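You operate a simulated robot arm through the tools that you are given. There is no shell and no other tool. Be economical: measure what you need, move in short steps, check, and stop when the job is done.

Carry out the task below with a simulated two-armed robot. There is one attempt and no reset: what you move stays moved.

Task
Wipe up the spill on the table top with the yellow cloth and put it back.

The check looks at the end state, three seconds after you hand in, the way a careful person would. Anything else that was tipped, shoved, dropped, spilled or broken makes it a failure. Flat cloth is picked up by pressing the open fingertips on it (5 to 10 N) and closing them slowly along it; thin cloth reads only 2 to 8 mm in the jaws.

Robot
Two 7-joint arms with two-finger parallel grippers on one trunk, on a base that drives. Base frame: it is fixed to the floor where the robot stands at the start and does not move with it; the origin is under the middle of the robot, x ahead of it, y to its left, z up. Lengths are in mm, angles in degrees, forces in N, time in s.
The left shoulder is at the start at [50, 161, 1073], the right one opposite. Payload 3.43 kg a hand.
The tool frame of a hand sits at the grasp point between the pads (the TCP): z along the fingers, y along the line on which they close. The tips reach 30 mm beyond it. Largest opening 94 mm; finger width 28, thickness 10; the body of the gripper, 50 by 96 mm, starts 55 mm behind the TCP.
Orientation is told as [roll, pitch, yaw] about the base's x, y, z axes, in that order, counted from this pose: with the fingers straight down and closing along the base's y, the tool's x points along the base's -x, its y along +y and its z along -z.

Tools
- The arms move only by the tool nudge_tool. It takes "left_series", "right_series" or both (then of equal length, played together; a hand with none holds still); each is a list that holds one entry, the list of rows, each a list of 6 numbers: the shift along the base's x, y, z in mm, then the turn, a rotation vector about the base's x, y, z in degrees. In form: [[[tx, ty, tz, rx, ry, rz], ...]]. A call has 1 to 20 rows; each row shifts and turns the commanded pose from where the row before left it. "left_fingers" and "right_fingers" are, for a hand that has rows, the opening, from 0 (shut) to 1 (fully open), set as the call begins (left out, the last holds). Rows are played at 5 a second. More than 50 mm and 8.6 degrees between two rows, or a gripper value outside its range, and nothing of the call is played. A pose out of reach is approached as far as the arm can. The call stops where the force on the tool passes 40 N (or 10 N more than at its start, if that is more) or the arm is blocked; 0.2 s more then pass. The fingers move at their own pace (about 45 mm/s each) and stop on an object; they squeeze with about 35 N. The grip force told is the motor's: it shows also when the fingers shut on nothing. Time passes only in rows, and 0.2 s behind the last, so rows that do not move let the fingers close. The reply holds the time, the measured pose of the TCP, the force on the tool along the base axes, the opening and the grip force, in the units named above and with some noise, with the torque about the TCP (base axes, N m) and any sound that the robot's microphone picked up.
- Cameras (640 x 400 px; columns grow to the right, rows downward): "scene" is now at [129.6, 14.9, 1208.6]; the picture's right is [0.27, -0.96, 0.00], its down [-0.55, -0.15, -0.82] and it looks along [0.79, 0.22, -0.57] (base axes); focal length 258 px, centre (320, 200). "left" rides on the left gripper at [76, -14, -102] in its tool frame; the picture's right is [0.18, 0.98, 0.00], its down [-0.75, 0.14, -0.64] and it looks along [-0.63, 0.12, 0.77] (tool axes); focal length 243 px, centre (320, 200). "right" rides on the right gripper at [76, 14, -102] in its tool frame; the picture's right is [-0.18, 0.98, 0.00], its down [-0.75, -0.14, -0.64] and it looks along [-0.63, -0.12, 0.77] (tool axes); focal length 243 px, centre (320, 200). There is no depth. A picture from a camera that has moved, and an enlarged one, comes with that camera's place and axes in the base frame and with its lens. The place of the scene camera against the robot may be out by one fixed shift of up to 18 mm in any direction.
- grab_frame(camera): a new picture of that camera. No time passes.
- lift_body(by): slides the trunk up (or, below 0, down) by that many mm; the arms and the scene camera ride with it, the base frame stays. It gives what a move gives, with no picture.
- roll_base(legs): drives the robot by 1 to 6 legs, each [ahead, left, turn to the left] in mm, mm and degrees, along the robot's own axes; the way and the turn of a leg run together, so that a leg with both is an arc; at most 1500 mm and 180 degrees a leg. The arms and the cameras ride along, it lands a little off, and it stops where it bumps. It gives what a move gives.
- head_to(pan, tilt): turns the head with the scene camera to pan (to the left, within 80 degrees either way) and tilt (down, from -29 to 69), counted from straight ahead of the robot. It gives what a move gives.
- close_up(camera, box): a new picture of the part [left, top, right, bottom] of that camera's present view, enlarged. No time passes.
- hand_in(): hands the job in; it is judged then, once.

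Work in short steps. Places have to be worked out from the pictures, the camera data and where the tool is seen: move nearer, look again, correct. Check each grasp and each placing, and mend what went wrong. You have 120 turns and 100 pictures in all, those below and enlarged ones among them. Open the grippers and draw the arms clear of the work before you hand the job in, unless the task says otherwise; then end with one line.

The tools are called as a command line: name --argument value ..., lists and objects as JSON in quotes. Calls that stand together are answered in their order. nudge_tool: Moves the arms, as the interface text tells. Its arguments: {"type":"object","properties":{"left_series":{"type":"array","items":{"type":"array","items":{"type":"array","items":{"type":"number"}}}},"left_fingers":{"type":"number"},"right_series":{"type":"array","items":{"type":"array","items":{"type":"array","items":{"type":"number"}}}},"right_fingers":{"type":"number"}},"required":[]} The other tools are called the same way: lift_body (by) slides the trunk up or down; roll_base (legs) drives the base; head_to (pan, tilt) turns the head that bears the scene camera; grab_frame (camera) takes a picture; close_up (camera, box) takes an enlarged picture of a part of a camera's view; hand_in () hands the job in.

At the start:

```text
time_s: 0.0
left_ee_pos: [403.4, 364.9, 949.2]
left_tcp_rot: [0.0, 0.0, 0.1]
left_wrist_force: [-0.3, -0.4, -0.2]
left_moment: [-0.03, 0.06, -0.01]
left_width: 94.0
left_grip_force: 0.0
right_ee_pos: [471.8, -0.4, 972.2]
right_tcp_rot: [0.0, 0.0, 0.0]
right_wrist_force: [-0.5, -0.3, -0.2]
right_moment: [-0.02, 0.01, 0.0]
right_width: 93.9
right_grip_force: 0.0
trunk travel left (down, up): [-100.0, 167.0]
robot x, y, heading: [-1.0, -1.6, 0.1]
head pan, tilt: [15.4, 34.9]
```

scene: 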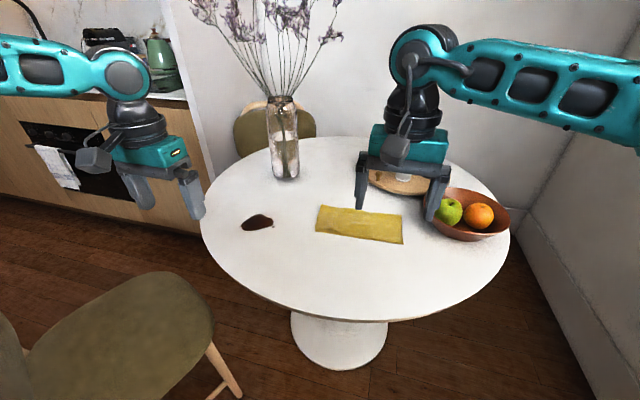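
right: 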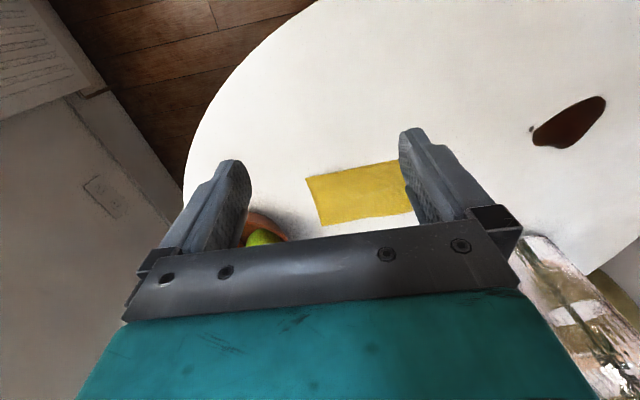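
left: 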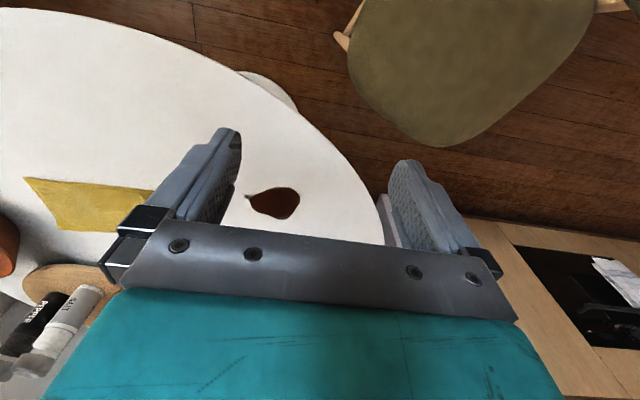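

The cloth seems to lie at about x 680–815, y −67–190, with the spill near (666, 364). Both are beyond reach, so I need to drive ahead. I'll look down first to see how close the table edge is to the robot.

head_to --pan 10 --tilt 65

grab_frame --camera "scene"

```text
time_s: 0.9
left_ee_pos: [402.2, 363.7, 950.0]
left_tcp_rot: [-0.1, 0.1, 0.1]
left_wrist_force: [0.2, -0.3, -0.1]
left_moment: [0.02, 0.02, -0.01]
left_width: 94.3
left_grip_force: 0.1
right_ee_pos: [472.3, -2.3, 971.1]
right_tcp_rot: [0.0, -0.1, 0.0]
right_wrist_force: [0.4, 0.0, 0.2]
right_moment: [-0.03, 0.03, -0.02]
right_width: 93.7
right_grip_force: 0.1
trunk travel left (down, up): [-100.0, 167.0]
robot x, y, heading: [-1.7, -5.9, -0.1]
head pan, tilt: [10.0, 65.0]
```

```text
96 pictures are left
camera scene: at [104.4, 2.1, 1168.6], right [0.17, -0.98, 0.0], down [-0.89, -0.16, -0.42], along [0.42, 0.07, -0.91], focal length 258 px, centre (320, 200)
```

scene: 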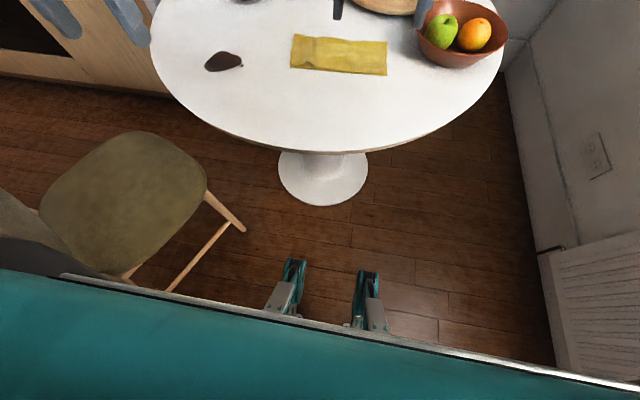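

The feet end at x≈335 and the pedestal base starts near x≈614. The chest is well behind the table edge (≈437), and the chair is clear at y>415. I'll drive 200 ahead.

roll_base --legs '[[200, 5, 0]]'

nudge_tool --right_series '[[[-40, -40, 0, 0, 0, 0], [-30, -30, 0, 0, 0, 0], [-30, -30, 0, 0, 0, 0], [-30, -30, 0, 0, 0, 0], [-30, -30, 0, 0, 0, 0], [-30, -30, 0, 0, 0, 0]]]'

head_to --pan 15 --tilt 50

grab_frame --camera "scene"

grab_frame --camera "left"

```text
time_s: 2.5
left_ee_pos: [602.4, 368.3, 950.4]
left_tcp_rot: [0.0, 0.1, 0.1]
left_wrist_force: [-0.2, 0.4, -0.8]
left_moment: [0.0, 0.0, 0.0]
left_width: 94.3
left_grip_force: 0.0
right_ee_pos: [674.0, 2.2, 972.3]
right_tcp_rot: [0.0, 0.0, -0.1]
right_wrist_force: [-0.1, -1.2, -0.3]
right_moment: [0.01, 0.03, 0.02]
right_width: 94.3
right_grip_force: 0.0
trunk travel left (down, up): [-100.0, 167.0]
robot x, y, heading: [197.7, 4.7, -0.0]
head pan, tilt: [10.0, 65.0]
```

```text
refused: row 1 steps farther than a row can; nothing moved
```

```text
time_s: 3.3
left_ee_pos: [604.1, 368.0, 950.0]
left_tcp_rot: [0.0, 0.0, 0.0]
left_wrist_force: [-0.2, 0.7, 0.4]
left_moment: [0.01, 0.03, -0.01]
left_width: 94.3
left_grip_force: 0.1
right_ee_pos: [673.2, 2.6, 972.5]
right_tcp_rot: [0.0, 0.0, -0.1]
right_wrist_force: [-0.7, 0.3, -0.1]
right_moment: [-0.02, 0.05, -0.03]
right_width: 93.9
right_grip_force: 0.2
trunk travel left (down, up): [-100.0, 167.0]
robot x, y, heading: [199.4, 3.6, -0.2]
head pan, tilt: [15.0, 50.0]
```

```text
95 pictures are left
camera scene: at [319.9, 16.0, 1186.6], right [0.26, -0.97, 0.0], down [-0.74, -0.2, -0.64], along [0.62, 0.17, -0.77], focal length 258 px, centre (320, 200)
```

scene: 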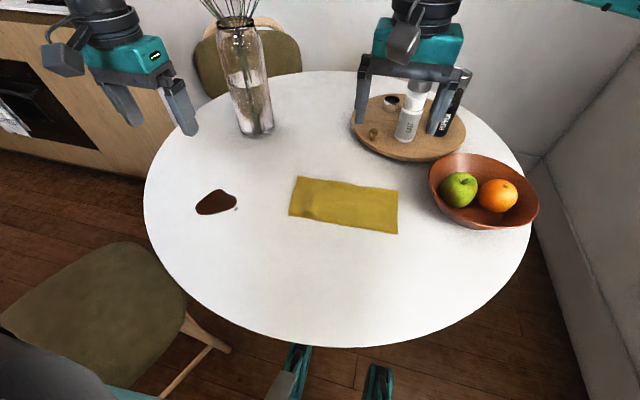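

```text
94 pictures are left
camera left: at [527.6, 353.3, 1052.2], right [-0.18, 0.98, 0.0], down [0.75, 0.14, 0.64], along [0.63, 0.12, -0.77], focal length 243 px, centre (320, 200)
```

left: 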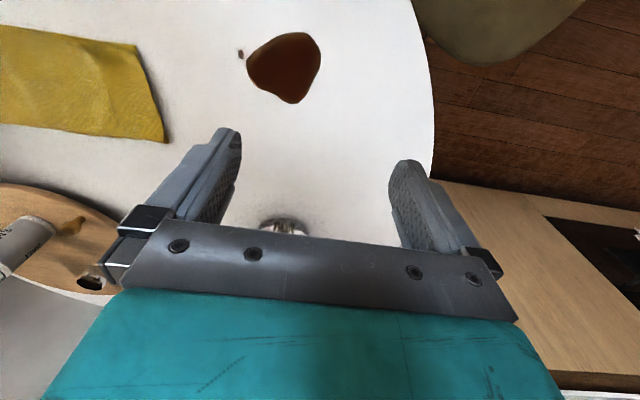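

The wrist and scene views only agree if the surface is at z≈745, not 702, so I'll rely on contact rather than the nominal height. At that height the cloth is about x 605–725, y −58–175, and the spill about (597, 325). I'll pull the right arm aside and bring the left hand above the cloth's left end.

nudge_tool --right_series '[[[-30, -30, 0, 0, 0, 0], [-30, -30, 0, 0, 0, 0], [-30, -30, 0, 0, 0, 0], [-30, -30, 0, 0, 0, 0], [-30, -30, 0, 0, 0, 0], [-30, -30, 0, 0, 0, 0], [0, 0, 0, 0, 0, 0]]]' --left_series '[[[8, -34, -10, 0, 0, 0], [8, -34, -10, 0, 0, 0], [8, -34, -10, 0, 0, 0], [8, -34, -10, 0, 0, 0], [8, -34, -10, 0, 0, 0], [8, -34, -10, 0, 0, 0], [8, -34, -10, 0, 0, 0]]]'

grab_frame --camera "left"

grab_frame --camera "scene"

```text
time_s: 4.9
left_ee_pos: [652.0, 147.8, 886.0]
left_tcp_rot: [0.0, 0.0, 0.0]
left_wrist_force: [1.0, -0.7, -0.2]
left_moment: [0.02, 0.01, 0.04]
left_width: 93.9
left_grip_force: 0.1
left hand out of reach, approached as far as the arm can: row 7
right_ee_pos: [491.2, -176.4, 973.0]
right_tcp_rot: [0.0, 0.0, 0.0]
right_wrist_force: [0.4, -0.1, 0.1]
right_moment: [-0.03, -0.07, 0.04]
right_width: 94.2
right_grip_force: 0.1
trunk travel left (down, up): [-100.0, 167.0]
robot x, y, heading: [198.9, 3.9, -0.2]
head pan, tilt: [15.0, 50.0]
```

```text
93 pictures are left
camera left: at [575.2, 134.1, 988.2], right [-0.18, 0.98, 0.0], down [0.75, 0.14, 0.64], along [0.63, 0.12, -0.77], focal length 243 px, centre (320, 200)
```

left: 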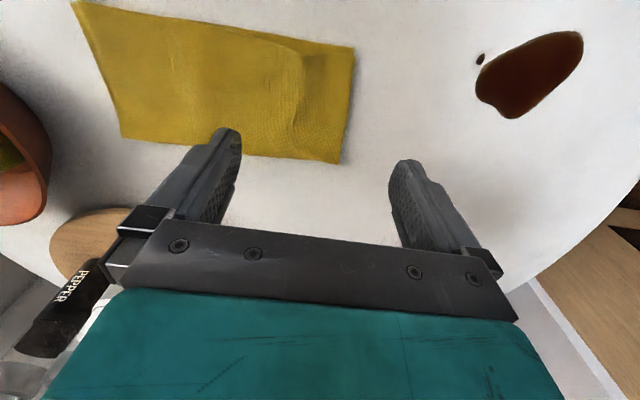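

```text
92 pictures are left
camera scene: at [319.6, 16.1, 1186.7], right [0.26, -0.97, 0.0], down [-0.74, -0.2, -0.64], along [0.62, 0.17, -0.77], focal length 258 px, centre (320, 200)
```

scene: 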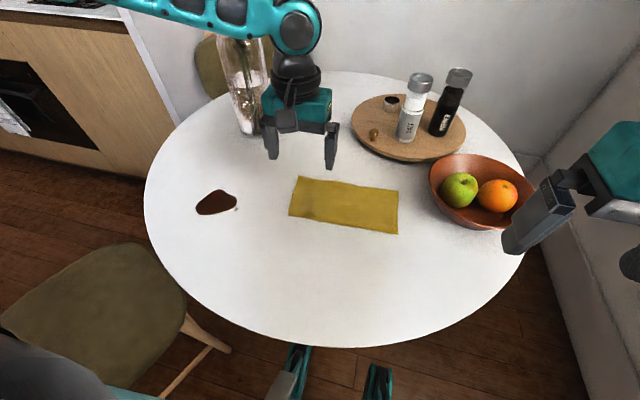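

Three wrist views agree on a surface at z≈747, with the cloth at x 608–720, y −50–177 and the spill at x 560–635, y 275–360. I'll set a 47 mm opening and go down to just above the cloth, at about (660, 140).

nudge_tool --left_series '[[[2, 0, -20, 0, 0, 0], [0, 0, -20, 0, 0, 0], [0, 0, -20, 0, 0, 0], [0, 0, -20, 0, 0, 0], [0, 0, 0, 0, 0, 0]]]' --left_fingers 0.5

grab_frame --camera "left"

```text
time_s: 6.1
left_ee_pos: [637.4, 174.2, 821.9]
left_tcp_rot: [0.0, 0.0, 0.0]
left_wrist_force: [0.6, -0.7, 0.2]
left_moment: [-0.05, 0.03, -0.01]
left_width: 47.0
left_grip_force: 0.0
left hand out of reach, approached as far as the arm can: row 1, 2, 3, 4
right_ee_pos: [492.6, -178.0, 972.3]
right_tcp_rot: [0.1, -0.1, -0.1]
right_wrist_force: [0.2, 0.6, -0.2]
right_moment: [-0.02, 0.01, -0.01]
right_width: 93.9
right_grip_force: 0.1
trunk travel left (down, up): [-100.0, 167.0]
robot x, y, heading: [201.2, 3.7, -0.3]
head pan, tilt: [15.0, 50.0]
```

```text
91 pictures are left
camera left: at [560.5, 159.9, 924.2], right [-0.18, 0.98, 0.0], down [0.75, 0.14, 0.64], along [0.63, 0.12, -0.77], focal length 243 px, centre (320, 200)
```

left: 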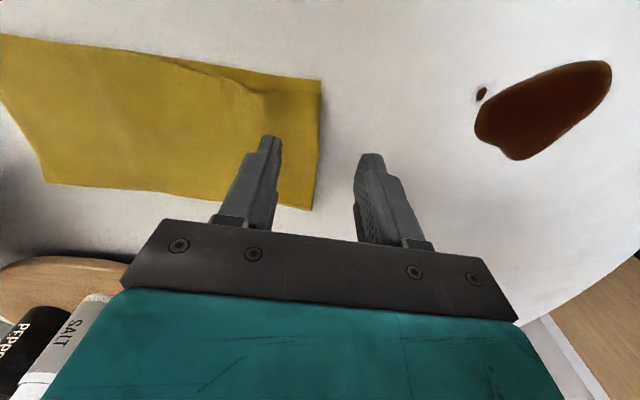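

The arm drifted to (637, 174) because it's at some joint limit at this yaw. I'll back up, turn the wrist a little about the vertical, and see whether the reach improves.

nudge_tool --left_series '[[[0, 0, 20, 0, 0, 0], [0, 0, 20, 0, 0, 0], [0, 0, 0, 0, 0, -8], [0, 0, 0, 0, 0, -8], [0, 0, 0, 0, 0, -8], [0, 0, 0, 0, 0, 0]]]'

```text
time_s: 7.5
left_ee_pos: [636.1, 174.3, 862.5]
left_tcp_rot: [-0.1, -0.1, -24.1]
left_wrist_force: [-0.4, -0.5, 0.5]
left_moment: [0.0, 0.01, -0.04]
left_width: 47.2
left_grip_force: 0.1
right_ee_pos: [493.4, -178.1, 972.7]
right_tcp_rot: [0.0, -0.1, -0.1]
right_wrist_force: [-0.2, 0.6, 0.2]
right_moment: [-0.02, 0.03, 0.0]
right_width: 93.9
right_grip_force: 0.0
trunk travel left (down, up): [-100.0, 167.0]
robot x, y, heading: [202.0, 3.6, -0.0]
head pan, tilt: [15.0, 50.0]
```

The commanded pose follows the reached one, and this yaw is fine. Next I'll try moving in and forward.

nudge_tool --left_series '[[[8, -13, 0, 0, 0, 0], [8, -13, 0, 0, 0, 0], [8, -13, 0, 0, 0, 0], [0, 0, -15, 0, 0, 0], [0, 0, -15, 0, 0, 0], [0, 0, -10, 0, 0, 0], [0, 0, 0, 0, 0, 0]]]'

```text
time_s: 9.1
left_ee_pos: [640.7, 166.2, 838.4]
left_tcp_rot: [0.0, -0.1, -24.0]
left_wrist_force: [-0.1, -0.1, 0.0]
left_moment: [0.0, 0.02, 0.04]
left_width: 47.0
left_grip_force: 0.1
left hand out of reach, approached as far as the arm can: row 2, 3, 4, 5, 6
right_ee_pos: [493.7, -178.2, 972.0]
right_tcp_rot: [-0.1, 0.0, 0.0]
right_wrist_force: [-0.8, -0.1, 0.2]
right_moment: [0.01, 0.0, 0.01]
right_width: 94.2
right_grip_force: 0.0
trunk travel left (down, up): [-100.0, 167.0]
robot x, y, heading: [200.0, 5.5, -0.1]
head pan, tilt: [15.0, 50.0]
```

It's still limited, so yaw isn't the cause. I'll look at how the arm is folded.

head_to --pan 40 --tilt 20

grab_frame --camera "scene"

```text
time_s: 10.1
left_ee_pos: [639.7, 165.1, 837.6]
left_tcp_rot: [0.0, 0.0, -24.0]
left_wrist_force: [0.6, 0.4, -1.2]
left_moment: [-0.03, 0.0, 0.03]
left_width: 46.7
left_grip_force: 0.1
right_ee_pos: [492.6, -177.9, 972.6]
right_tcp_rot: [0.0, 0.0, -0.1]
right_wrist_force: [0.2, 0.4, -0.2]
right_moment: [0.01, -0.02, 0.03]
right_width: 94.2
right_grip_force: 0.0
trunk travel left (down, up): [-100.0, 167.0]
robot x, y, heading: [203.2, 7.1, -0.1]
head pan, tilt: [40.0, 20.0]
```

```text
90 pictures are left
camera scene: at [317.0, 55.9, 1232.2], right [0.64, -0.77, 0.0], down [-0.26, -0.22, -0.94], along [0.72, 0.6, -0.34], focal length 258 px, centre (320, 200)
```

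scene: 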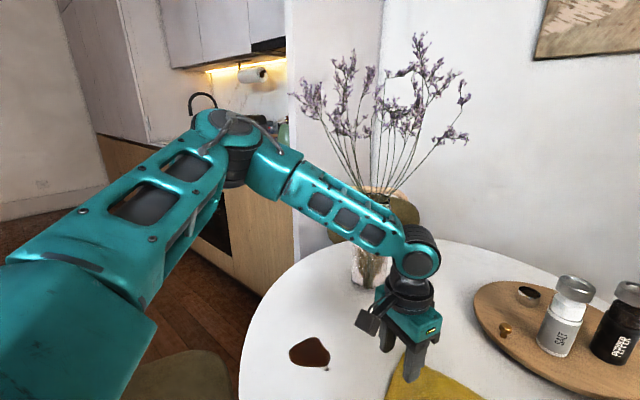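

The elbow is high and out, so low inward poses run into a joint limit. I'll raise the hand, back the base 80 mm and turn it 20° right. That puts both cloth and spill on the arm's outward side.

nudge_tool --left_series '[[[0, 0, 30, 0, 0, 8], [-20, 20, 30, 0, 0, 8], [-20, 20, 30, 0, 0, 8], [-20, 20, 10, 0, 0, 0]]]'

roll_base --legs '[[-80, 0, 0], [0, 0, -20]]'

head_to --pan 30 --tilt 45

grab_frame --camera "scene"

```text
time_s: 11.1
left_ee_pos: [579.8, 225.8, 937.1]
left_tcp_rot: [-0.1, 0.0, -0.1]
left_wrist_force: [-0.2, 0.3, -0.3]
left_moment: [-0.01, 0.01, -0.02]
left_width: 47.1
left_grip_force: 0.0
right_ee_pos: [493.2, -176.7, 972.0]
right_tcp_rot: [0.0, 0.0, -0.1]
right_wrist_force: [-0.2, -1.2, -0.4]
right_moment: [-0.01, 0.0, -0.01]
right_width: 93.8
right_grip_force: 0.1
trunk travel left (down, up): [-100.0, 167.0]
robot x, y, heading: [201.1, 3.0, -0.1]
head pan, tilt: [40.0, 20.0]
```

```text
time_s: 13.2
left_ee_pos: [552.1, 83.5, 936.7]
left_tcp_rot: [-0.1, 0.0, -20.0]
left_wrist_force: [-0.6, -0.3, 0.6]
left_moment: [0.02, 0.02, 0.01]
left_width: 46.8
left_grip_force: 0.1
right_ee_pos: [332.6, -265.6, 972.7]
right_tcp_rot: [0.1, 0.0, -20.1]
right_wrist_force: [-0.1, -0.4, -0.3]
right_moment: [0.04, 0.02, 0.01]
right_width: 93.8
right_grip_force: 0.1
trunk travel left (down, up): [-100.0, 167.0]
robot x, y, heading: [120.0, 5.3, -19.9]
head pan, tilt: [40.0, 20.0]
```

```text
time_s: 14.1
left_ee_pos: [552.1, 82.5, 938.1]
left_tcp_rot: [0.0, -0.1, -19.9]
left_wrist_force: [-0.4, 0.5, -0.5]
left_moment: [0.01, 0.0, 0.01]
left_width: 47.0
left_grip_force: 0.0
right_ee_pos: [332.2, -265.8, 971.9]
right_tcp_rot: [0.0, 0.0, -20.1]
right_wrist_force: [0.5, -0.1, 0.6]
right_moment: [-0.01, -0.01, 0.03]
right_width: 93.7
right_grip_force: 0.0
trunk travel left (down, up): [-100.0, 167.0]
robot x, y, heading: [121.5, 4.5, -20.2]
head pan, tilt: [30.0, 45.0]
```

```text
89 pictures are left
camera scene: at [242.7, -3.2, 1193.6], right [0.17, -0.98, 0.0], down [-0.7, -0.12, -0.71], along [0.7, 0.12, -0.71], focal length 258 px, centre (320, 200)
```

scene: 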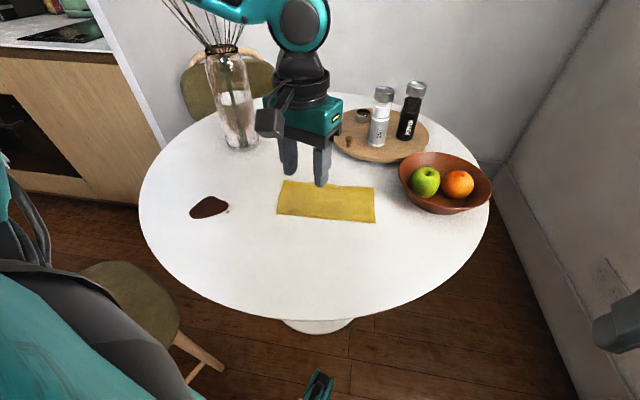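

That landed as planned. Next I'll move the left hand to about (660, 138, 840) with yaw back to 0.

nudge_tool --left_series '[[[27, 14, -10, 0, 0, 7], [27, 14, -10, 0, 0, 7], [27, 14, -20, 0, 0, 6], [27, 14, -20, 0, 0, 0], [0, 0, -20, 0, 0, 0], [0, 0, -20, 0, 0, 0], [0, 0, 0, 0, 0, 0]]]'

grab_frame --camera "left"

```text
time_s: 15.7
left_ee_pos: [661.2, 139.8, 838.1]
left_tcp_rot: [0.0, -0.1, 0.1]
left_wrist_force: [-0.2, 0.1, 0.3]
left_moment: [-0.01, 0.01, 0.0]
left_width: 47.0
left_grip_force: 0.1
right_ee_pos: [332.0, -265.8, 971.9]
right_tcp_rot: [0.0, 0.0, -20.1]
right_wrist_force: [0.2, 0.4, -0.1]
right_moment: [0.0, 0.02, 0.0]
right_width: 93.7
right_grip_force: 0.1
trunk travel left (down, up): [-100.0, 167.0]
robot x, y, heading: [118.7, 4.3, -20.2]
head pan, tilt: [30.0, 45.0]
```

```text
88 pictures are left
camera left: at [584.6, 124.7, 939.5], right [-0.18, 0.98, 0.0], down [0.75, 0.14, 0.64], along [0.63, 0.12, -0.77], focal length 243 px, centre (320, 200)
```

left: 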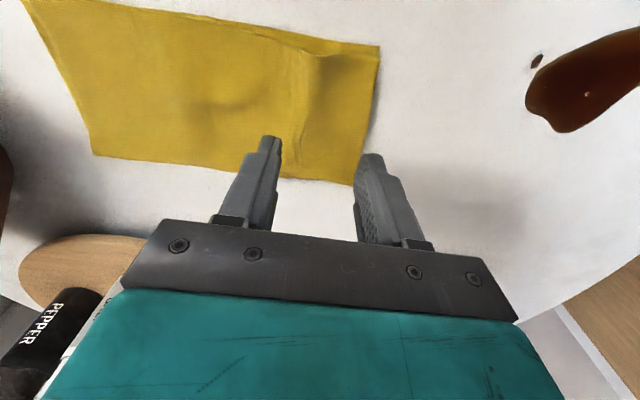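

The pose is reachable now. I'll shift 12 mm inward so both tips land inside the edge, then go down to roughly 10 mm above the expected surface.

nudge_tool --left_series '[[[0, -12, -10, 0, 0, 0], [0, 0, -15, 0, 0, 0], [0, 0, -15, 0, 0, 0], [0, 0, -8, 0, 0, 0], [0, 0, 0, 0, 0, 0]]]'

grab_frame --camera "left"

```text
time_s: 16.9
left_ee_pos: [659.4, 127.7, 789.4]
left_tcp_rot: [0.0, 0.0, 0.0]
left_wrist_force: [-0.5, 0.2, -0.2]
left_moment: [0.0, 0.0, -0.01]
left_width: 46.8
left_grip_force: 0.1
right_ee_pos: [332.5, -265.6, 972.4]
right_tcp_rot: [0.0, -0.1, -20.2]
right_wrist_force: [0.2, -1.0, -0.6]
right_moment: [0.01, -0.01, 0.01]
right_width: 93.7
right_grip_force: 0.1
trunk travel left (down, up): [-100.0, 167.0]
robot x, y, heading: [119.5, 11.0, -20.3]
head pan, tilt: [30.0, 45.0]
```

```text
87 pictures are left
camera left: at [584.1, 112.7, 891.1], right [-0.18, 0.98, 0.0], down [0.75, 0.14, 0.64], along [0.63, 0.12, -0.77], focal length 243 px, centre (320, 200)
```

left: 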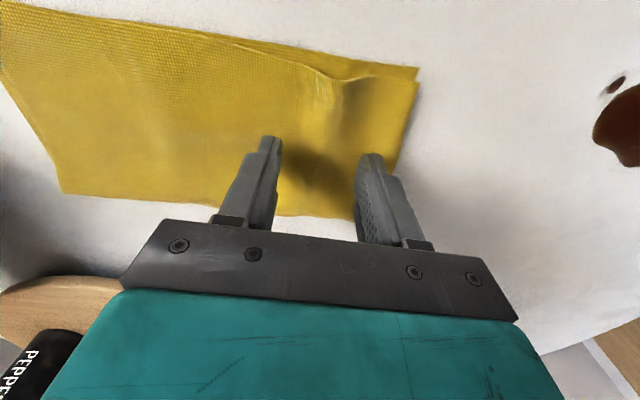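

Tips are about 12 mm above the cloth. I'll step down gently to find contact.

nudge_tool --left_series '[[[0, 0, -4, 0, 0, 0], [0, 0, -3, 0, 0, 0], [0, 0, -2, 0, 0, 0], [0, 0, 0, 0, 0, 0]]]'

```text
time_s: 17.9
left_ee_pos: [660.6, 125.2, 782.9]
left_tcp_rot: [0.0, -0.2, 0.0]
left_wrist_force: [-1.8, 2.2, 14.6]
left_moment: [0.39, 0.1, 0.02]
left_width: 47.2
left_grip_force: 0.5
right_ee_pos: [332.1, -265.4, 972.4]
right_tcp_rot: [0.1, -0.1, -20.1]
right_wrist_force: [0.3, 0.9, -0.6]
right_moment: [0.01, 0.0, 0.02]
right_width: 94.3
right_grip_force: 0.1
trunk travel left (down, up): [-100.0, 167.0]
robot x, y, heading: [119.4, 8.0, -20.1]
head pan, tilt: [30.0, 45.0]
```

Contact is at TCP z≈783, so the surface is about 753, with 14.6 N on the tool. I'll ease up 1 mm to get into the 5–10 N range and close in steps.

nudge_tool --left_series '[[[0, 0, -0.5, 0, 0, 0], [0, 0, -0.5, 0, 0, 0]]]' --left_fingers 0.4

```text
time_s: 18.5
left_ee_pos: [660.7, 126.6, 782.0]
left_tcp_rot: [0.0, -0.4, 0.0]
left_wrist_force: [1.2, 2.4, 25.0]
left_moment: [0.58, 0.03, -0.03]
left_width: 37.7
left_grip_force: 0.2
right_ee_pos: [331.0, -267.1, 972.7]
right_tcp_rot: [0.1, -0.1, -20.2]
right_wrist_force: [-0.7, -0.3, -0.3]
right_moment: [0.06, 0.0, 0.02]
right_width: 94.1
right_grip_force: 0.1
trunk travel left (down, up): [-100.0, 167.0]
robot x, y, heading: [118.1, 6.2, -20.1]
head pan, tilt: [30.0, 45.0]
```

I stepped down instead of up, and the force is now 25 N. I'll raise 1.7 mm.

nudge_tool --left_series '[[[0, 0, 1.2, 0, 0, 0], [0, 0, 0.5, 0, 0, 0]]]'

```text
time_s: 19.1
left_ee_pos: [660.4, 126.2, 782.2]
left_tcp_rot: [-0.1, -0.1, 0.0]
left_wrist_force: [3.4, -1.4, 17.4]
left_moment: [0.28, -0.06, -0.09]
left_width: 37.2
left_grip_force: 0.1
right_ee_pos: [331.3, -266.3, 973.0]
right_tcp_rot: [0.1, -0.1, -20.0]
right_wrist_force: [-0.1, 0.4, -0.6]
right_moment: [0.01, 0.01, 0.01]
right_width: 94.1
right_grip_force: 0.0
trunk travel left (down, up): [-100.0, 167.0]
robot x, y, heading: [120.4, 3.4, -20.1]
head pan, tilt: [30.0, 45.0]
```

The force is still 17 N. I'll raise it a bit more while closing a step further.

nudge_tool --left_series '[[[0, 0, 1.0, 0, 0, 0], [0, 0, 0.5, 0, 0, 0]]]' --left_fingers 0.32

grab_frame --camera "left"

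```text
time_s: 19.7
left_ee_pos: [658.6, 128.5, 781.7]
left_tcp_rot: [0.1, 0.2, 0.0]
left_wrist_force: [1.0, 0.4, 5.3]
left_moment: [0.09, -0.03, 0.0]
left_width: 30.5
left_grip_force: 0.1
right_ee_pos: [332.0, -265.7, 971.7]
right_tcp_rot: [0.0, 0.0, -20.1]
right_wrist_force: [0.9, -0.1, 0.0]
right_moment: [-0.02, -0.03, -0.04]
right_width: 94.1
right_grip_force: 0.0
trunk travel left (down, up): [-100.0, 167.0]
robot x, y, heading: [121.4, 6.6, -19.8]
head pan, tilt: [30.0, 45.0]
```

```text
86 pictures are left
camera left: at [583.5, 113.6, 884.4], right [-0.18, 0.98, 0.0], down [0.75, 0.14, 0.64], along [0.63, 0.12, -0.77], focal length 243 px, centre (320, 200)
```

left: 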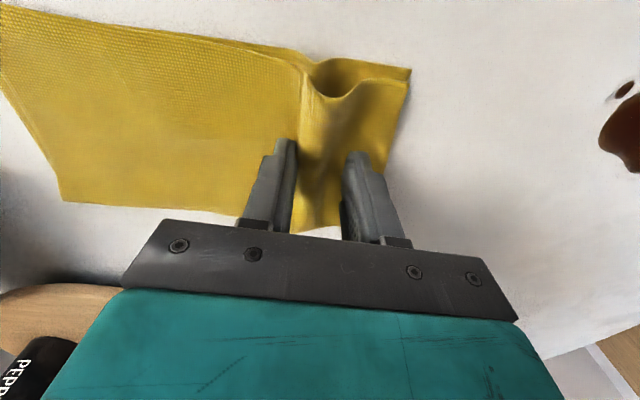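

The cloth is bunching into a ridge between the fingers. I'll press down slightly and keep closing in steps.

nudge_tool --left_series '[[[0, 0, -0.4, 0, 0, 0], [0, 0, 0, 0, 0, 0]]]' --left_fingers 0.22

nudge_tool --left_series '[[[0, 0, 0, 0, 0, 0], [0, 0, 0, 0, 0, 0]]]' --left_fingers 0.12

nudge_tool --left_series '[[[0, 0, 0, 0, 0, 0], [0, 0, 0, 0, 0, 0], [0, 0, 0, 0, 0, 0]]]' --left_fingers 0

grab_frame --camera "left"

```text
time_s: 20.3
left_ee_pos: [660.3, 126.4, 781.7]
left_tcp_rot: [-0.1, 0.0, 0.0]
left_wrist_force: [-1.1, -0.2, 3.3]
left_moment: [0.03, 0.01, 0.02]
left_width: 20.7
left_grip_force: 0.0
right_ee_pos: [333.0, -265.6, 971.7]
right_tcp_rot: [0.1, 0.0, -20.1]
right_wrist_force: [0.7, 0.4, -0.5]
right_moment: [0.02, 0.02, 0.0]
right_width: 93.9
right_grip_force: 0.1
trunk travel left (down, up): [-100.0, 167.0]
robot x, y, heading: [120.0, 1.4, -20.0]
head pan, tilt: [30.0, 45.0]
```

```text
time_s: 20.9
left_ee_pos: [660.7, 128.0, 782.4]
left_tcp_rot: [0.0, 0.1, 0.0]
left_wrist_force: [-0.7, -0.3, 0.5]
left_moment: [0.01, 0.0, -0.02]
left_width: 11.3
left_grip_force: 0.0
right_ee_pos: [331.0, -265.6, 972.3]
right_tcp_rot: [0.0, 0.0, -20.0]
right_wrist_force: [-0.7, 0.0, -0.8]
right_moment: [0.03, 0.01, -0.02]
right_width: 93.8
right_grip_force: 0.0
trunk travel left (down, up): [-100.0, 167.0]
robot x, y, heading: [123.2, 6.8, -20.1]
head pan, tilt: [30.0, 45.0]
```

```text
time_s: 21.7
left_ee_pos: [660.4, 127.5, 784.0]
left_tcp_rot: [-0.1, -0.1, 0.0]
left_wrist_force: [0.0, 1.8, 9.5]
left_moment: [0.08, -0.09, 0.0]
left_width: 3.6
left_grip_force: 34.9
right_ee_pos: [331.4, -266.6, 972.9]
right_tcp_rot: [0.2, -0.2, -20.1]
right_wrist_force: [-0.4, 0.1, 0.7]
right_moment: [0.0, -0.03, 0.02]
right_width: 94.1
right_grip_force: 0.0
trunk travel left (down, up): [-100.0, 167.0]
robot x, y, heading: [121.3, 5.5, -20.0]
head pan, tilt: [30.0, 45.0]
```

```text
85 pictures are left
camera left: at [584.2, 112.8, 885.6], right [-0.18, 0.98, 0.0], down [0.75, 0.14, 0.64], along [0.63, 0.12, -0.76], focal length 243 px, centre (320, 200)
```

left: 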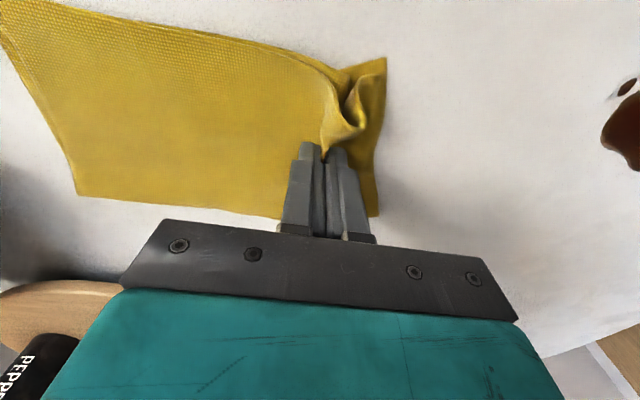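

Width is 3.6 mm with 35 N grip, so the cloth is held. I'll lift 60 mm and carry it toward the spill.

nudge_tool --left_series '[[[0, 0, 20, 0, 0, 0], [0, 0, 20, 0, 0, 0], [0, 0, 20, 0, 0, 0], [-10, 25, 0, 0, 0, 0], [-10, 25, 0, 0, 0, 0], [-10, 25, 0, 0, 0, 0], [-10, 25, 0, 0, 0, 0], [-10, 25, 0, 0, 0, 0], [-10, 25, 0, 0, 0, 0], [0, 20, 0, 0, 0, 0], [0, 0, 0, 0, 0, 0]]]'

grab_frame --camera "left"

grab_frame --camera "scene"

```text
time_s: 24.1
left_ee_pos: [599.6, 298.0, 841.9]
left_tcp_rot: [0.0, 0.0, 0.0]
left_wrist_force: [-0.3, -0.7, -0.4]
left_moment: [-0.01, -0.01, 0.01]
left_width: 3.2
left_grip_force: 34.6
right_ee_pos: [332.6, -265.4, 972.5]
right_tcp_rot: [0.0, 0.1, -20.0]
right_wrist_force: [-0.1, -0.5, -0.9]
right_moment: [0.0, -0.02, -0.01]
right_width: 94.0
right_grip_force: 0.1
trunk travel left (down, up): [-100.0, 167.0]
robot x, y, heading: [123.7, 8.4, -20.4]
head pan, tilt: [30.0, 45.0]
```

```text
84 pictures are left
camera left: at [524.0, 282.7, 944.7], right [-0.18, 0.98, 0.0], down [0.75, 0.14, 0.64], along [0.63, 0.12, -0.77], focal length 243 px, centre (320, 200)
```

left: 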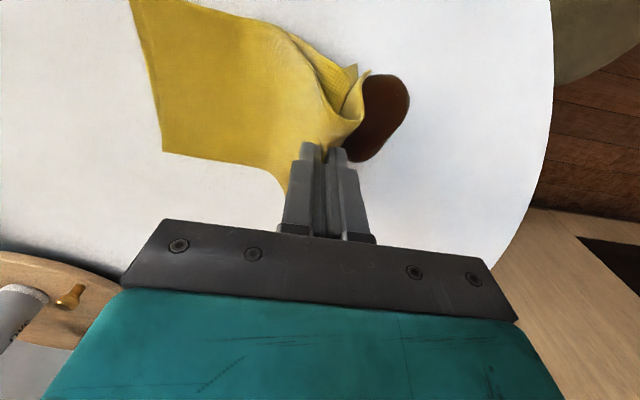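

```text
83 pictures are left
camera scene: at [242.7, -3.3, 1193.5], right [0.17, -0.98, 0.0], down [-0.7, -0.12, -0.71], along [0.7, 0.12, -0.71], focal length 258 px, centre (320, 200)
```

scene: 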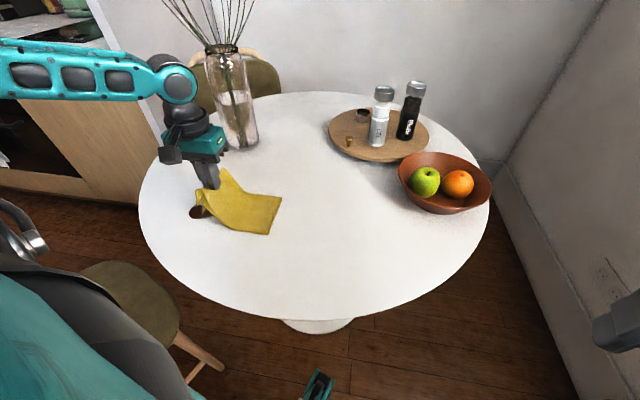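

The cloth trails nicely and the spill spans y up to ~362. I'll lower onto the far half of the spill at about (597, 345).

nudge_tool --left_series '[[[0, 25, -10, 0, 0, 0], [0, 22, -15, 0, 0, 0], [0, 0, -15, 0, 0, 0], [0, 0, -10, 0, 0, 0], [0, 0, -5, 0, 0, 0], [0, 0, -2, 0, 0, 0], [0, 0, 0, 0, 0, 0]]]'

grab_frame --camera "left"

```text
time_s: 25.7
left_ee_pos: [600.2, 344.4, 785.1]
left_tcp_rot: [0.0, -0.1, -0.1]
left_wrist_force: [0.3, 0.5, 3.1]
left_moment: [-0.02, -0.05, -0.01]
left_width: 3.4
left_grip_force: 35.0
right_ee_pos: [332.0, -265.8, 971.5]
right_tcp_rot: [0.1, 0.0, -20.1]
right_wrist_force: [0.5, 0.4, -0.5]
right_moment: [0.02, 0.02, 0.0]
right_width: 94.1
right_grip_force: 0.0
trunk travel left (down, up): [-100.0, 167.0]
robot x, y, heading: [120.3, 4.3, -20.0]
head pan, tilt: [30.0, 45.0]
```

```text
82 pictures are left
camera left: at [524.6, 329.7, 887.5], right [-0.18, 0.98, 0.0], down [0.75, 0.14, 0.64], along [0.63, 0.12, -0.77], focal length 243 px, centre (320, 200)
```

left: 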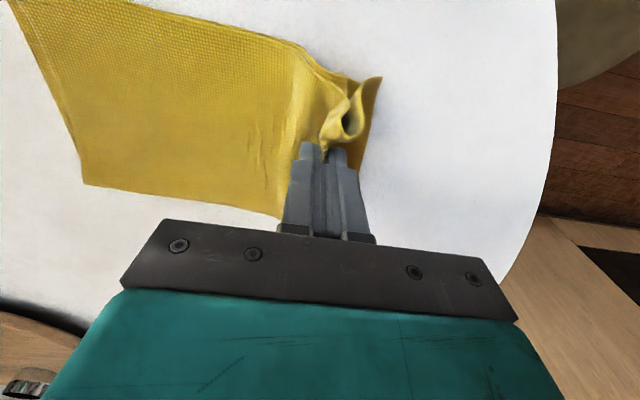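

The cloth covers the spill with light contact. I'll press a little harder and wipe in zigzag strokes, moving outward (+y).

nudge_tool --left_series '[[[0, 0, -1, 0, 0, 0], [-15, 0, 0, 0, 0, 0], [-15, 0, 0, 0, 0, 0], [15, 3, 0, 0, 0, 0], [15, 3, 0, 0, 0, 0], [15, 3, 0, 0, 0, 0], [15, 3, 0, 0, 0, 0], [-15, 3, 0, 0, 0, 0], [-15, 3, 0, 0, 0, 0], [-15, 3, 0, 0, 0, 0], [-15, 3, 0, 0, 0, 0], [15, 3, 0, 0, 0, 0], [15, 3, 0, 0, 0, 0], [0, 0, 0, 0, 0, 0]]]'

grab_frame --camera "left"

grab_frame --camera "scene"

```text
time_s: 28.7
left_ee_pos: [599.3, 373.2, 784.0]
left_tcp_rot: [0.0, 0.0, 0.0]
left_wrist_force: [-0.8, 0.0, 3.8]
left_moment: [-0.03, 0.02, 0.03]
left_width: 3.0
left_grip_force: 35.1
right_ee_pos: [331.0, -266.2, 971.9]
right_tcp_rot: [0.1, 0.0, -20.2]
right_wrist_force: [0.3, -0.9, 0.3]
right_moment: [0.01, 0.02, 0.02]
right_width: 94.0
right_grip_force: 0.1
trunk travel left (down, up): [-100.0, 167.0]
robot x, y, heading: [120.9, 5.1, -20.1]
head pan, tilt: [30.0, 45.0]
```

```text
81 pictures are left
camera left: at [524.0, 359.7, 886.8], right [-0.18, 0.98, 0.0], down [0.75, 0.14, 0.64], along [0.63, 0.12, -0.77], focal length 243 px, centre (320, 200)
```

left: 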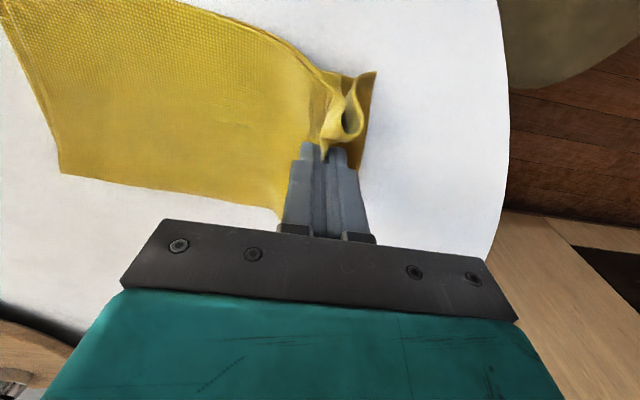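

```text
80 pictures are left
camera scene: at [242.4, -3.4, 1193.6], right [0.17, -0.98, 0.0], down [-0.7, -0.12, -0.71], along [0.7, 0.12, -0.71], focal length 258 px, centre (320, 200)
```

scene: 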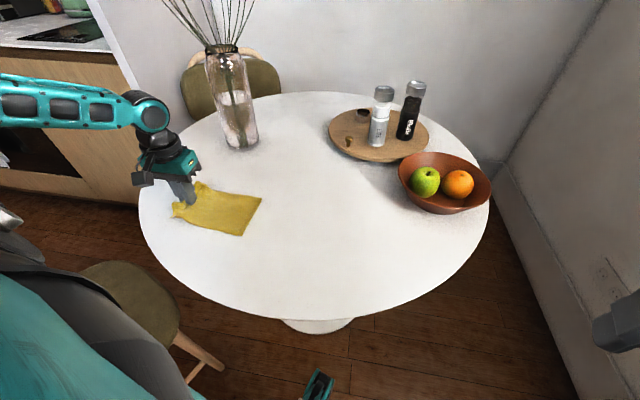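

I'll lift the cloth to check what's left of the spill.

nudge_tool --left_series '[[[0, 0, 25, 0, 0, 0], [0, 0, 25, 0, 0, 0], [0, 0, 25, 0, 0, 0], [0, 0, 25, 0, 0, 0], [0, 0, 25, 0, 0, 0], [0, 0, 25, 0, 0, 0], [0, 0, 25, 0, 0, 0], [0, 0, 25, 0, 0, 0], [0, 0, 15, 0, 0, 0], [0, 0, 0, 0, 0, 0]]]'

grab_frame --camera "scene"

grab_frame --camera "left"

```text
time_s: 30.9
left_ee_pos: [601.1, 375.0, 999.9]
left_tcp_rot: [0.0, 0.0, 0.0]
left_wrist_force: [0.0, 0.2, -0.6]
left_moment: [0.01, 0.0, 0.01]
left_width: 3.0
left_grip_force: 34.9
right_ee_pos: [332.6, -266.2, 971.8]
right_tcp_rot: [0.1, -0.1, -20.1]
right_wrist_force: [-0.3, 0.4, -1.2]
right_moment: [0.04, 0.02, -0.02]
right_width: 94.3
right_grip_force: 0.1
trunk travel left (down, up): [-100.0, 167.0]
robot x, y, heading: [122.4, 5.0, -19.9]
head pan, tilt: [30.0, 45.0]
```

```text
79 pictures are left
camera scene: at [242.7, -3.2, 1193.6], right [0.17, -0.98, 0.0], down [-0.7, -0.12, -0.71], along [0.7, 0.12, -0.71], focal length 258 px, centre (320, 200)
```

scene: 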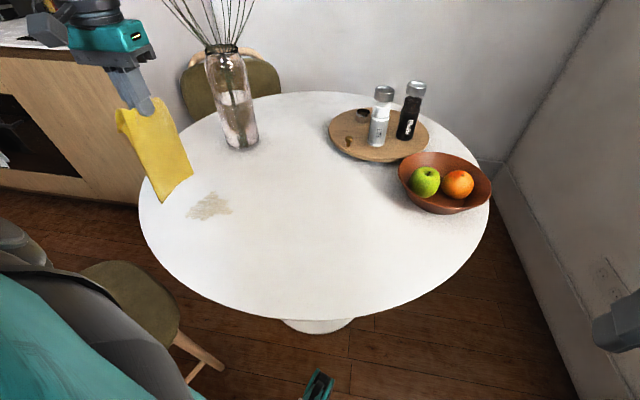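

```text
78 pictures are left
camera left: at [524.4, 360.5, 1101.5], right [-0.18, 0.98, 0.0], down [0.75, 0.14, 0.64], along [0.63, 0.12, -0.77], focal length 243 px, centre (320, 200)
```

left: 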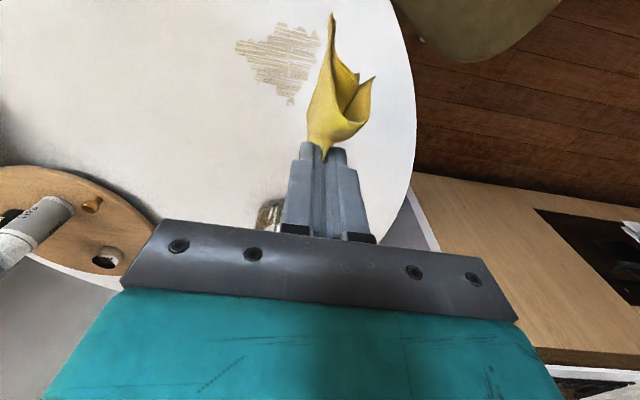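

Most of it came up, but streaks remain at x≈560–643, y≈271–369. I'll lay the cloth down again trailing toward −y and wipe harder with denser strokes.

nudge_tool --left_series '[[[0, -40, 0, 0, 0, 0], [0, -40, 0, 0, 0, 0], [0, -40, 0, 0, 0, 0], [0, -40, 0, 0, 0, 0], [0, -40, 0, 0, 0, 0], [0, 0, 0, 0, 0, 0], [0, 0, -20, 0, 0, 0], [0, 10, -20, 0, 0, 0], [0, 14, -20, 0, 0, 0], [0, 14, -20, 0, 0, 0], [0, 14, -20, 0, 0, 0], [0, 14, -20, 0, 0, 0], [0, 14, -20, 0, 0, 0], [0, 14, -20, 0, 0, 0], [0, 14, -20, 0, 0, 0], [0, 2, -20, 0, 0, 0], [0, 0, -12, 0, 0, 0], [0, 0, 0, 0, 0, 0]]]'

grab_frame --camera "left"

```text
time_s: 34.7
left_ee_pos: [600.7, 284.0, 788.7]
left_tcp_rot: [0.0, -0.2, 0.1]
left_wrist_force: [1.2, 0.7, 7.4]
left_moment: [0.02, -0.07, 0.02]
left_width: 3.1
left_grip_force: 34.4
right_ee_pos: [331.7, -265.9, 972.4]
right_tcp_rot: [0.1, 0.0, -20.1]
right_wrist_force: [-0.8, -0.5, 0.3]
right_moment: [0.0, 0.01, -0.02]
right_width: 93.8
right_grip_force: 0.1
trunk travel left (down, up): [-100.0, 167.0]
robot x, y, heading: [119.5, 7.1, -20.1]
head pan, tilt: [30.0, 45.0]
```

```text
77 pictures are left
camera left: at [524.3, 269.8, 890.0], right [-0.18, 0.98, 0.0], down [0.75, 0.14, 0.64], along [0.63, 0.12, -0.76], focal length 243 px, centre (320, 200)
```

left: 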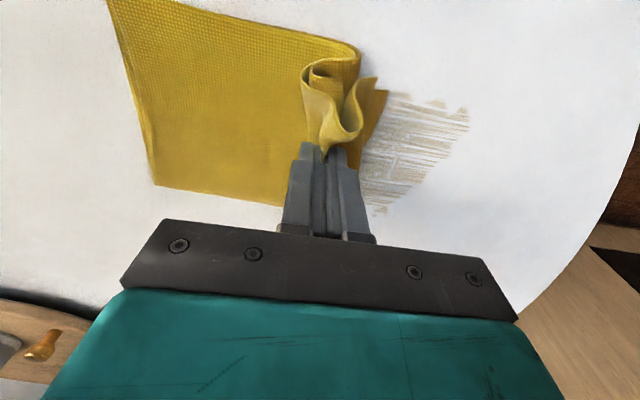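

There's 7 N of contact, and streaks are visible ahead of the cloth. I'll do a dense zigzag from y 284 to about 330.

nudge_tool --left_series '[[[-20, 0, -1, 0, 0, 0], [-18, 0, 0, 0, 0, 0], [20, 4, 0, 0, 0, 0], [20, 0, 0, 0, 0, 0], [20, 4, 0, 0, 0, 0], [20, 0, 0, 0, 0, 0], [-20, 4, 0, 0, 0, 0], [-20, 0, -1, 0, 0, 0], [-20, 4, 0, 0, 0, 0], [-20, 0, 0, 0, 0, 0], [20, 4, 0, 0, 0, 0], [20, 0, 0, 0, 0, 0], [20, 4, 0, 0, 0, 0], [20, 0, 0, 0, 0, 0], [-20, 4, 0, 0, 0, 0], [-20, 0, 0, 0, 0, 0], [-20, 4, 0, 0, 0, 0], [-20, 0, 0, 0, 0, 0], [0, 0, 0, 0, 0, 0]]]'

grab_frame --camera "left"

```text
time_s: 38.7
left_ee_pos: [562.4, 316.6, 785.5]
left_tcp_rot: [0.0, -0.2, -0.1]
left_wrist_force: [4.6, 0.2, 11.2]
left_moment: [0.0, -0.18, -0.03]
left_width: 3.1
left_grip_force: 34.8
right_ee_pos: [332.2, -265.8, 973.3]
right_tcp_rot: [0.1, 0.0, -20.1]
right_wrist_force: [-0.1, 0.0, 0.2]
right_moment: [0.04, -0.02, 0.0]
right_width: 94.0
right_grip_force: 0.1
trunk travel left (down, up): [-100.0, 167.0]
robot x, y, heading: [121.0, 2.8, -20.3]
head pan, tilt: [30.0, 45.0]
```

```text
76 pictures are left
camera left: at [485.9, 301.4, 887.7], right [-0.18, 0.98, 0.0], down [0.75, 0.14, 0.64], along [0.63, 0.12, -0.76], focal length 243 px, centre (320, 200)
```

left: 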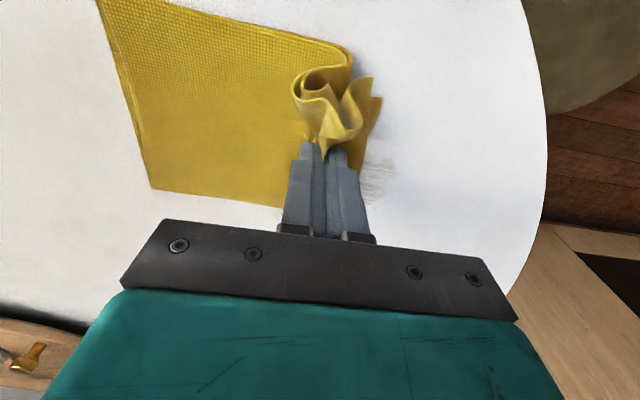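

It's working well: streaks are disappearing. I'll continue the zigzag out to y≈365.

nudge_tool --left_series '[[[20, 4, 0, 0, 0, 0], [20, 0, 0, 0, 0, 0], [20, 4, 0, 0, 0, 0], [20, 0, 0, 0, 0, 0], [-20, 4, 0, 0, 0, 0], [-20, 0, 0, 0, 0, 0], [-20, 4, 0, 0, 0, 0], [-20, 0, 0, 0, 0, 0], [20, 4, 0, 0, 0, 0], [20, 0, 0, 0, 0, 0], [20, 4, 0, 0, 0, 0], [20, 0, 0, 0, 0, 0], [-20, 6, 0, 0, 0, 0], [-20, 0, 0, 0, 0, 0], [-20, 6, 0, 0, 0, 0], [-20, 0, 0, 0, 0, 0], [20, 6, 0, 0, 0, 0], [20, 6, 0, 0, 0, 0], [20, 6, 0, 0, 0, 0], [0, 0, 0, 0, 0, 0]]]'

nudge_tool --left_series '[[[0, 0, 25, 0, 0, 0], [0, 0, 25, 0, 0, 0], [0, 0, 25, 0, 0, 0], [0, 0, 25, 0, 0, 0], [0, 0, 25, 0, 0, 0], [0, 0, 25, 0, 0, 0], [0, 0, 25, 0, 0, 0], [0, 0, 25, 0, 0, 0], [0, 0, 15, 0, 0, 0], [0, 0, 0, 0, 0, 0]]]'

grab_frame --camera "scene"

grab_frame --camera "left"

```text
time_s: 42.9
left_ee_pos: [622.0, 370.9, 786.0]
left_tcp_rot: [0.0, 0.0, 0.0]
left_wrist_force: [-2.3, -0.8, 6.9]
left_moment: [-0.03, 0.06, 0.0]
left_width: 3.2
left_grip_force: 34.8
right_ee_pos: [330.9, -266.1, 972.1]
right_tcp_rot: [0.0, 0.0, -20.1]
right_wrist_force: [-1.2, -0.2, 0.7]
right_moment: [0.0, -0.02, 0.02]
right_width: 93.8
right_grip_force: 0.0
trunk travel left (down, up): [-100.0, 167.0]
robot x, y, heading: [121.2, 5.5, -20.0]
head pan, tilt: [30.0, 45.0]
```

```text
time_s: 45.1
left_ee_pos: [622.6, 370.9, 999.2]
left_tcp_rot: [-0.1, -0.1, 0.0]
left_wrist_force: [0.4, 0.2, 0.2]
left_moment: [0.01, 0.05, -0.01]
left_width: 2.9
left_grip_force: 35.3
right_ee_pos: [332.4, -265.7, 973.1]
right_tcp_rot: [0.0, 0.0, -20.0]
right_wrist_force: [0.3, -0.6, -0.3]
right_moment: [0.01, -0.01, -0.03]
right_width: 94.1
right_grip_force: 0.1
trunk travel left (down, up): [-100.0, 167.0]
robot x, y, heading: [122.3, 3.1, -20.1]
head pan, tilt: [30.0, 45.0]
```

```text
75 pictures are left
camera scene: at [242.7, -3.2, 1193.5], right [0.17, -0.98, 0.0], down [-0.7, -0.12, -0.71], along [0.7, 0.12, -0.71], focal length 258 px, centre (320, 200)
```

scene: 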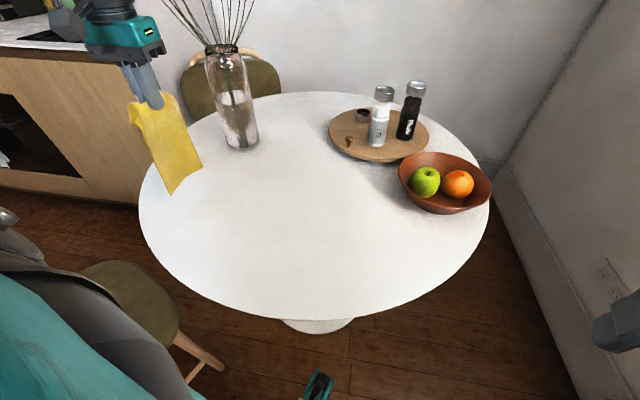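

```text
74 pictures are left
camera left: at [546.7, 356.3, 1102.4], right [-0.18, 0.98, 0.0], down [0.75, 0.14, 0.64], along [0.63, 0.12, -0.77], focal length 243 px, centre (320, 200)
```

left: 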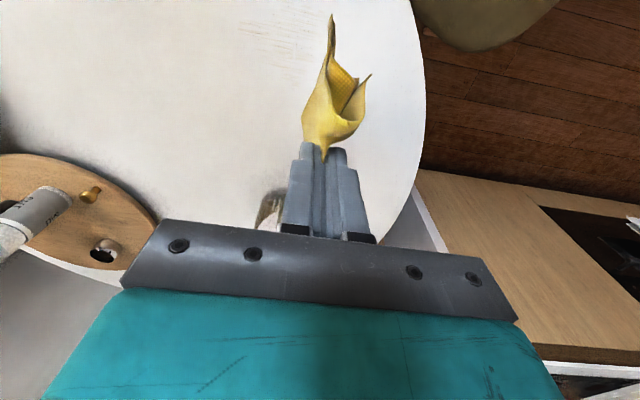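

Almost clean. Faint streaks seem to remain near the top of the wrist view, so I'll enlarge that area.

close_up --camera "left" --box '[200, 0, 360, 100]'

close_up --camera "scene" --box '[140, 150, 300, 250]'

```text
4.00 times, centred on (280, 50) of left
camera zoom: at [546.7, 356.3, 1102.4], right [-0.18, 0.98, 0.0], down [0.75, 0.14, 0.64], along [0.63, 0.12, -0.77], focal length 970 px, centre (480, 800)
```

zoom: 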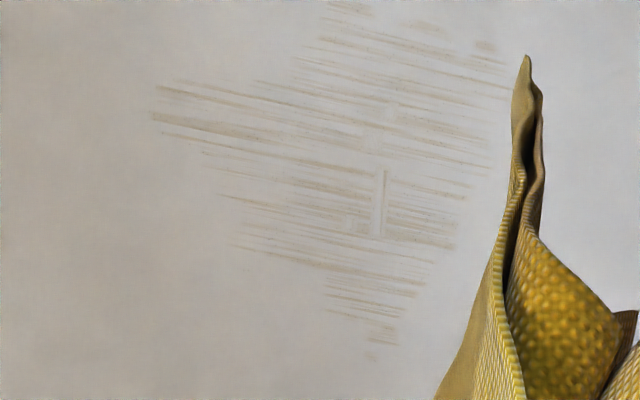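

```text
4.00 times, centred on (220, 200) of scene
camera zoom: at [242.7, -3.2, 1193.5], right [0.17, -0.98, 0.0], down [-0.7, -0.12, -0.71], along [0.7, 0.12, -0.71], focal length 1034 px, centre (720, 200)
```

zoom: 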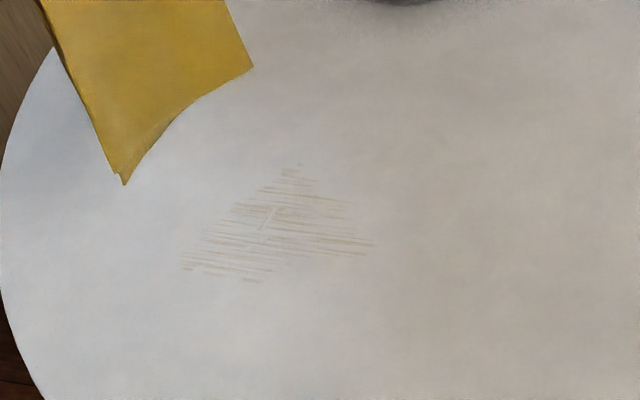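

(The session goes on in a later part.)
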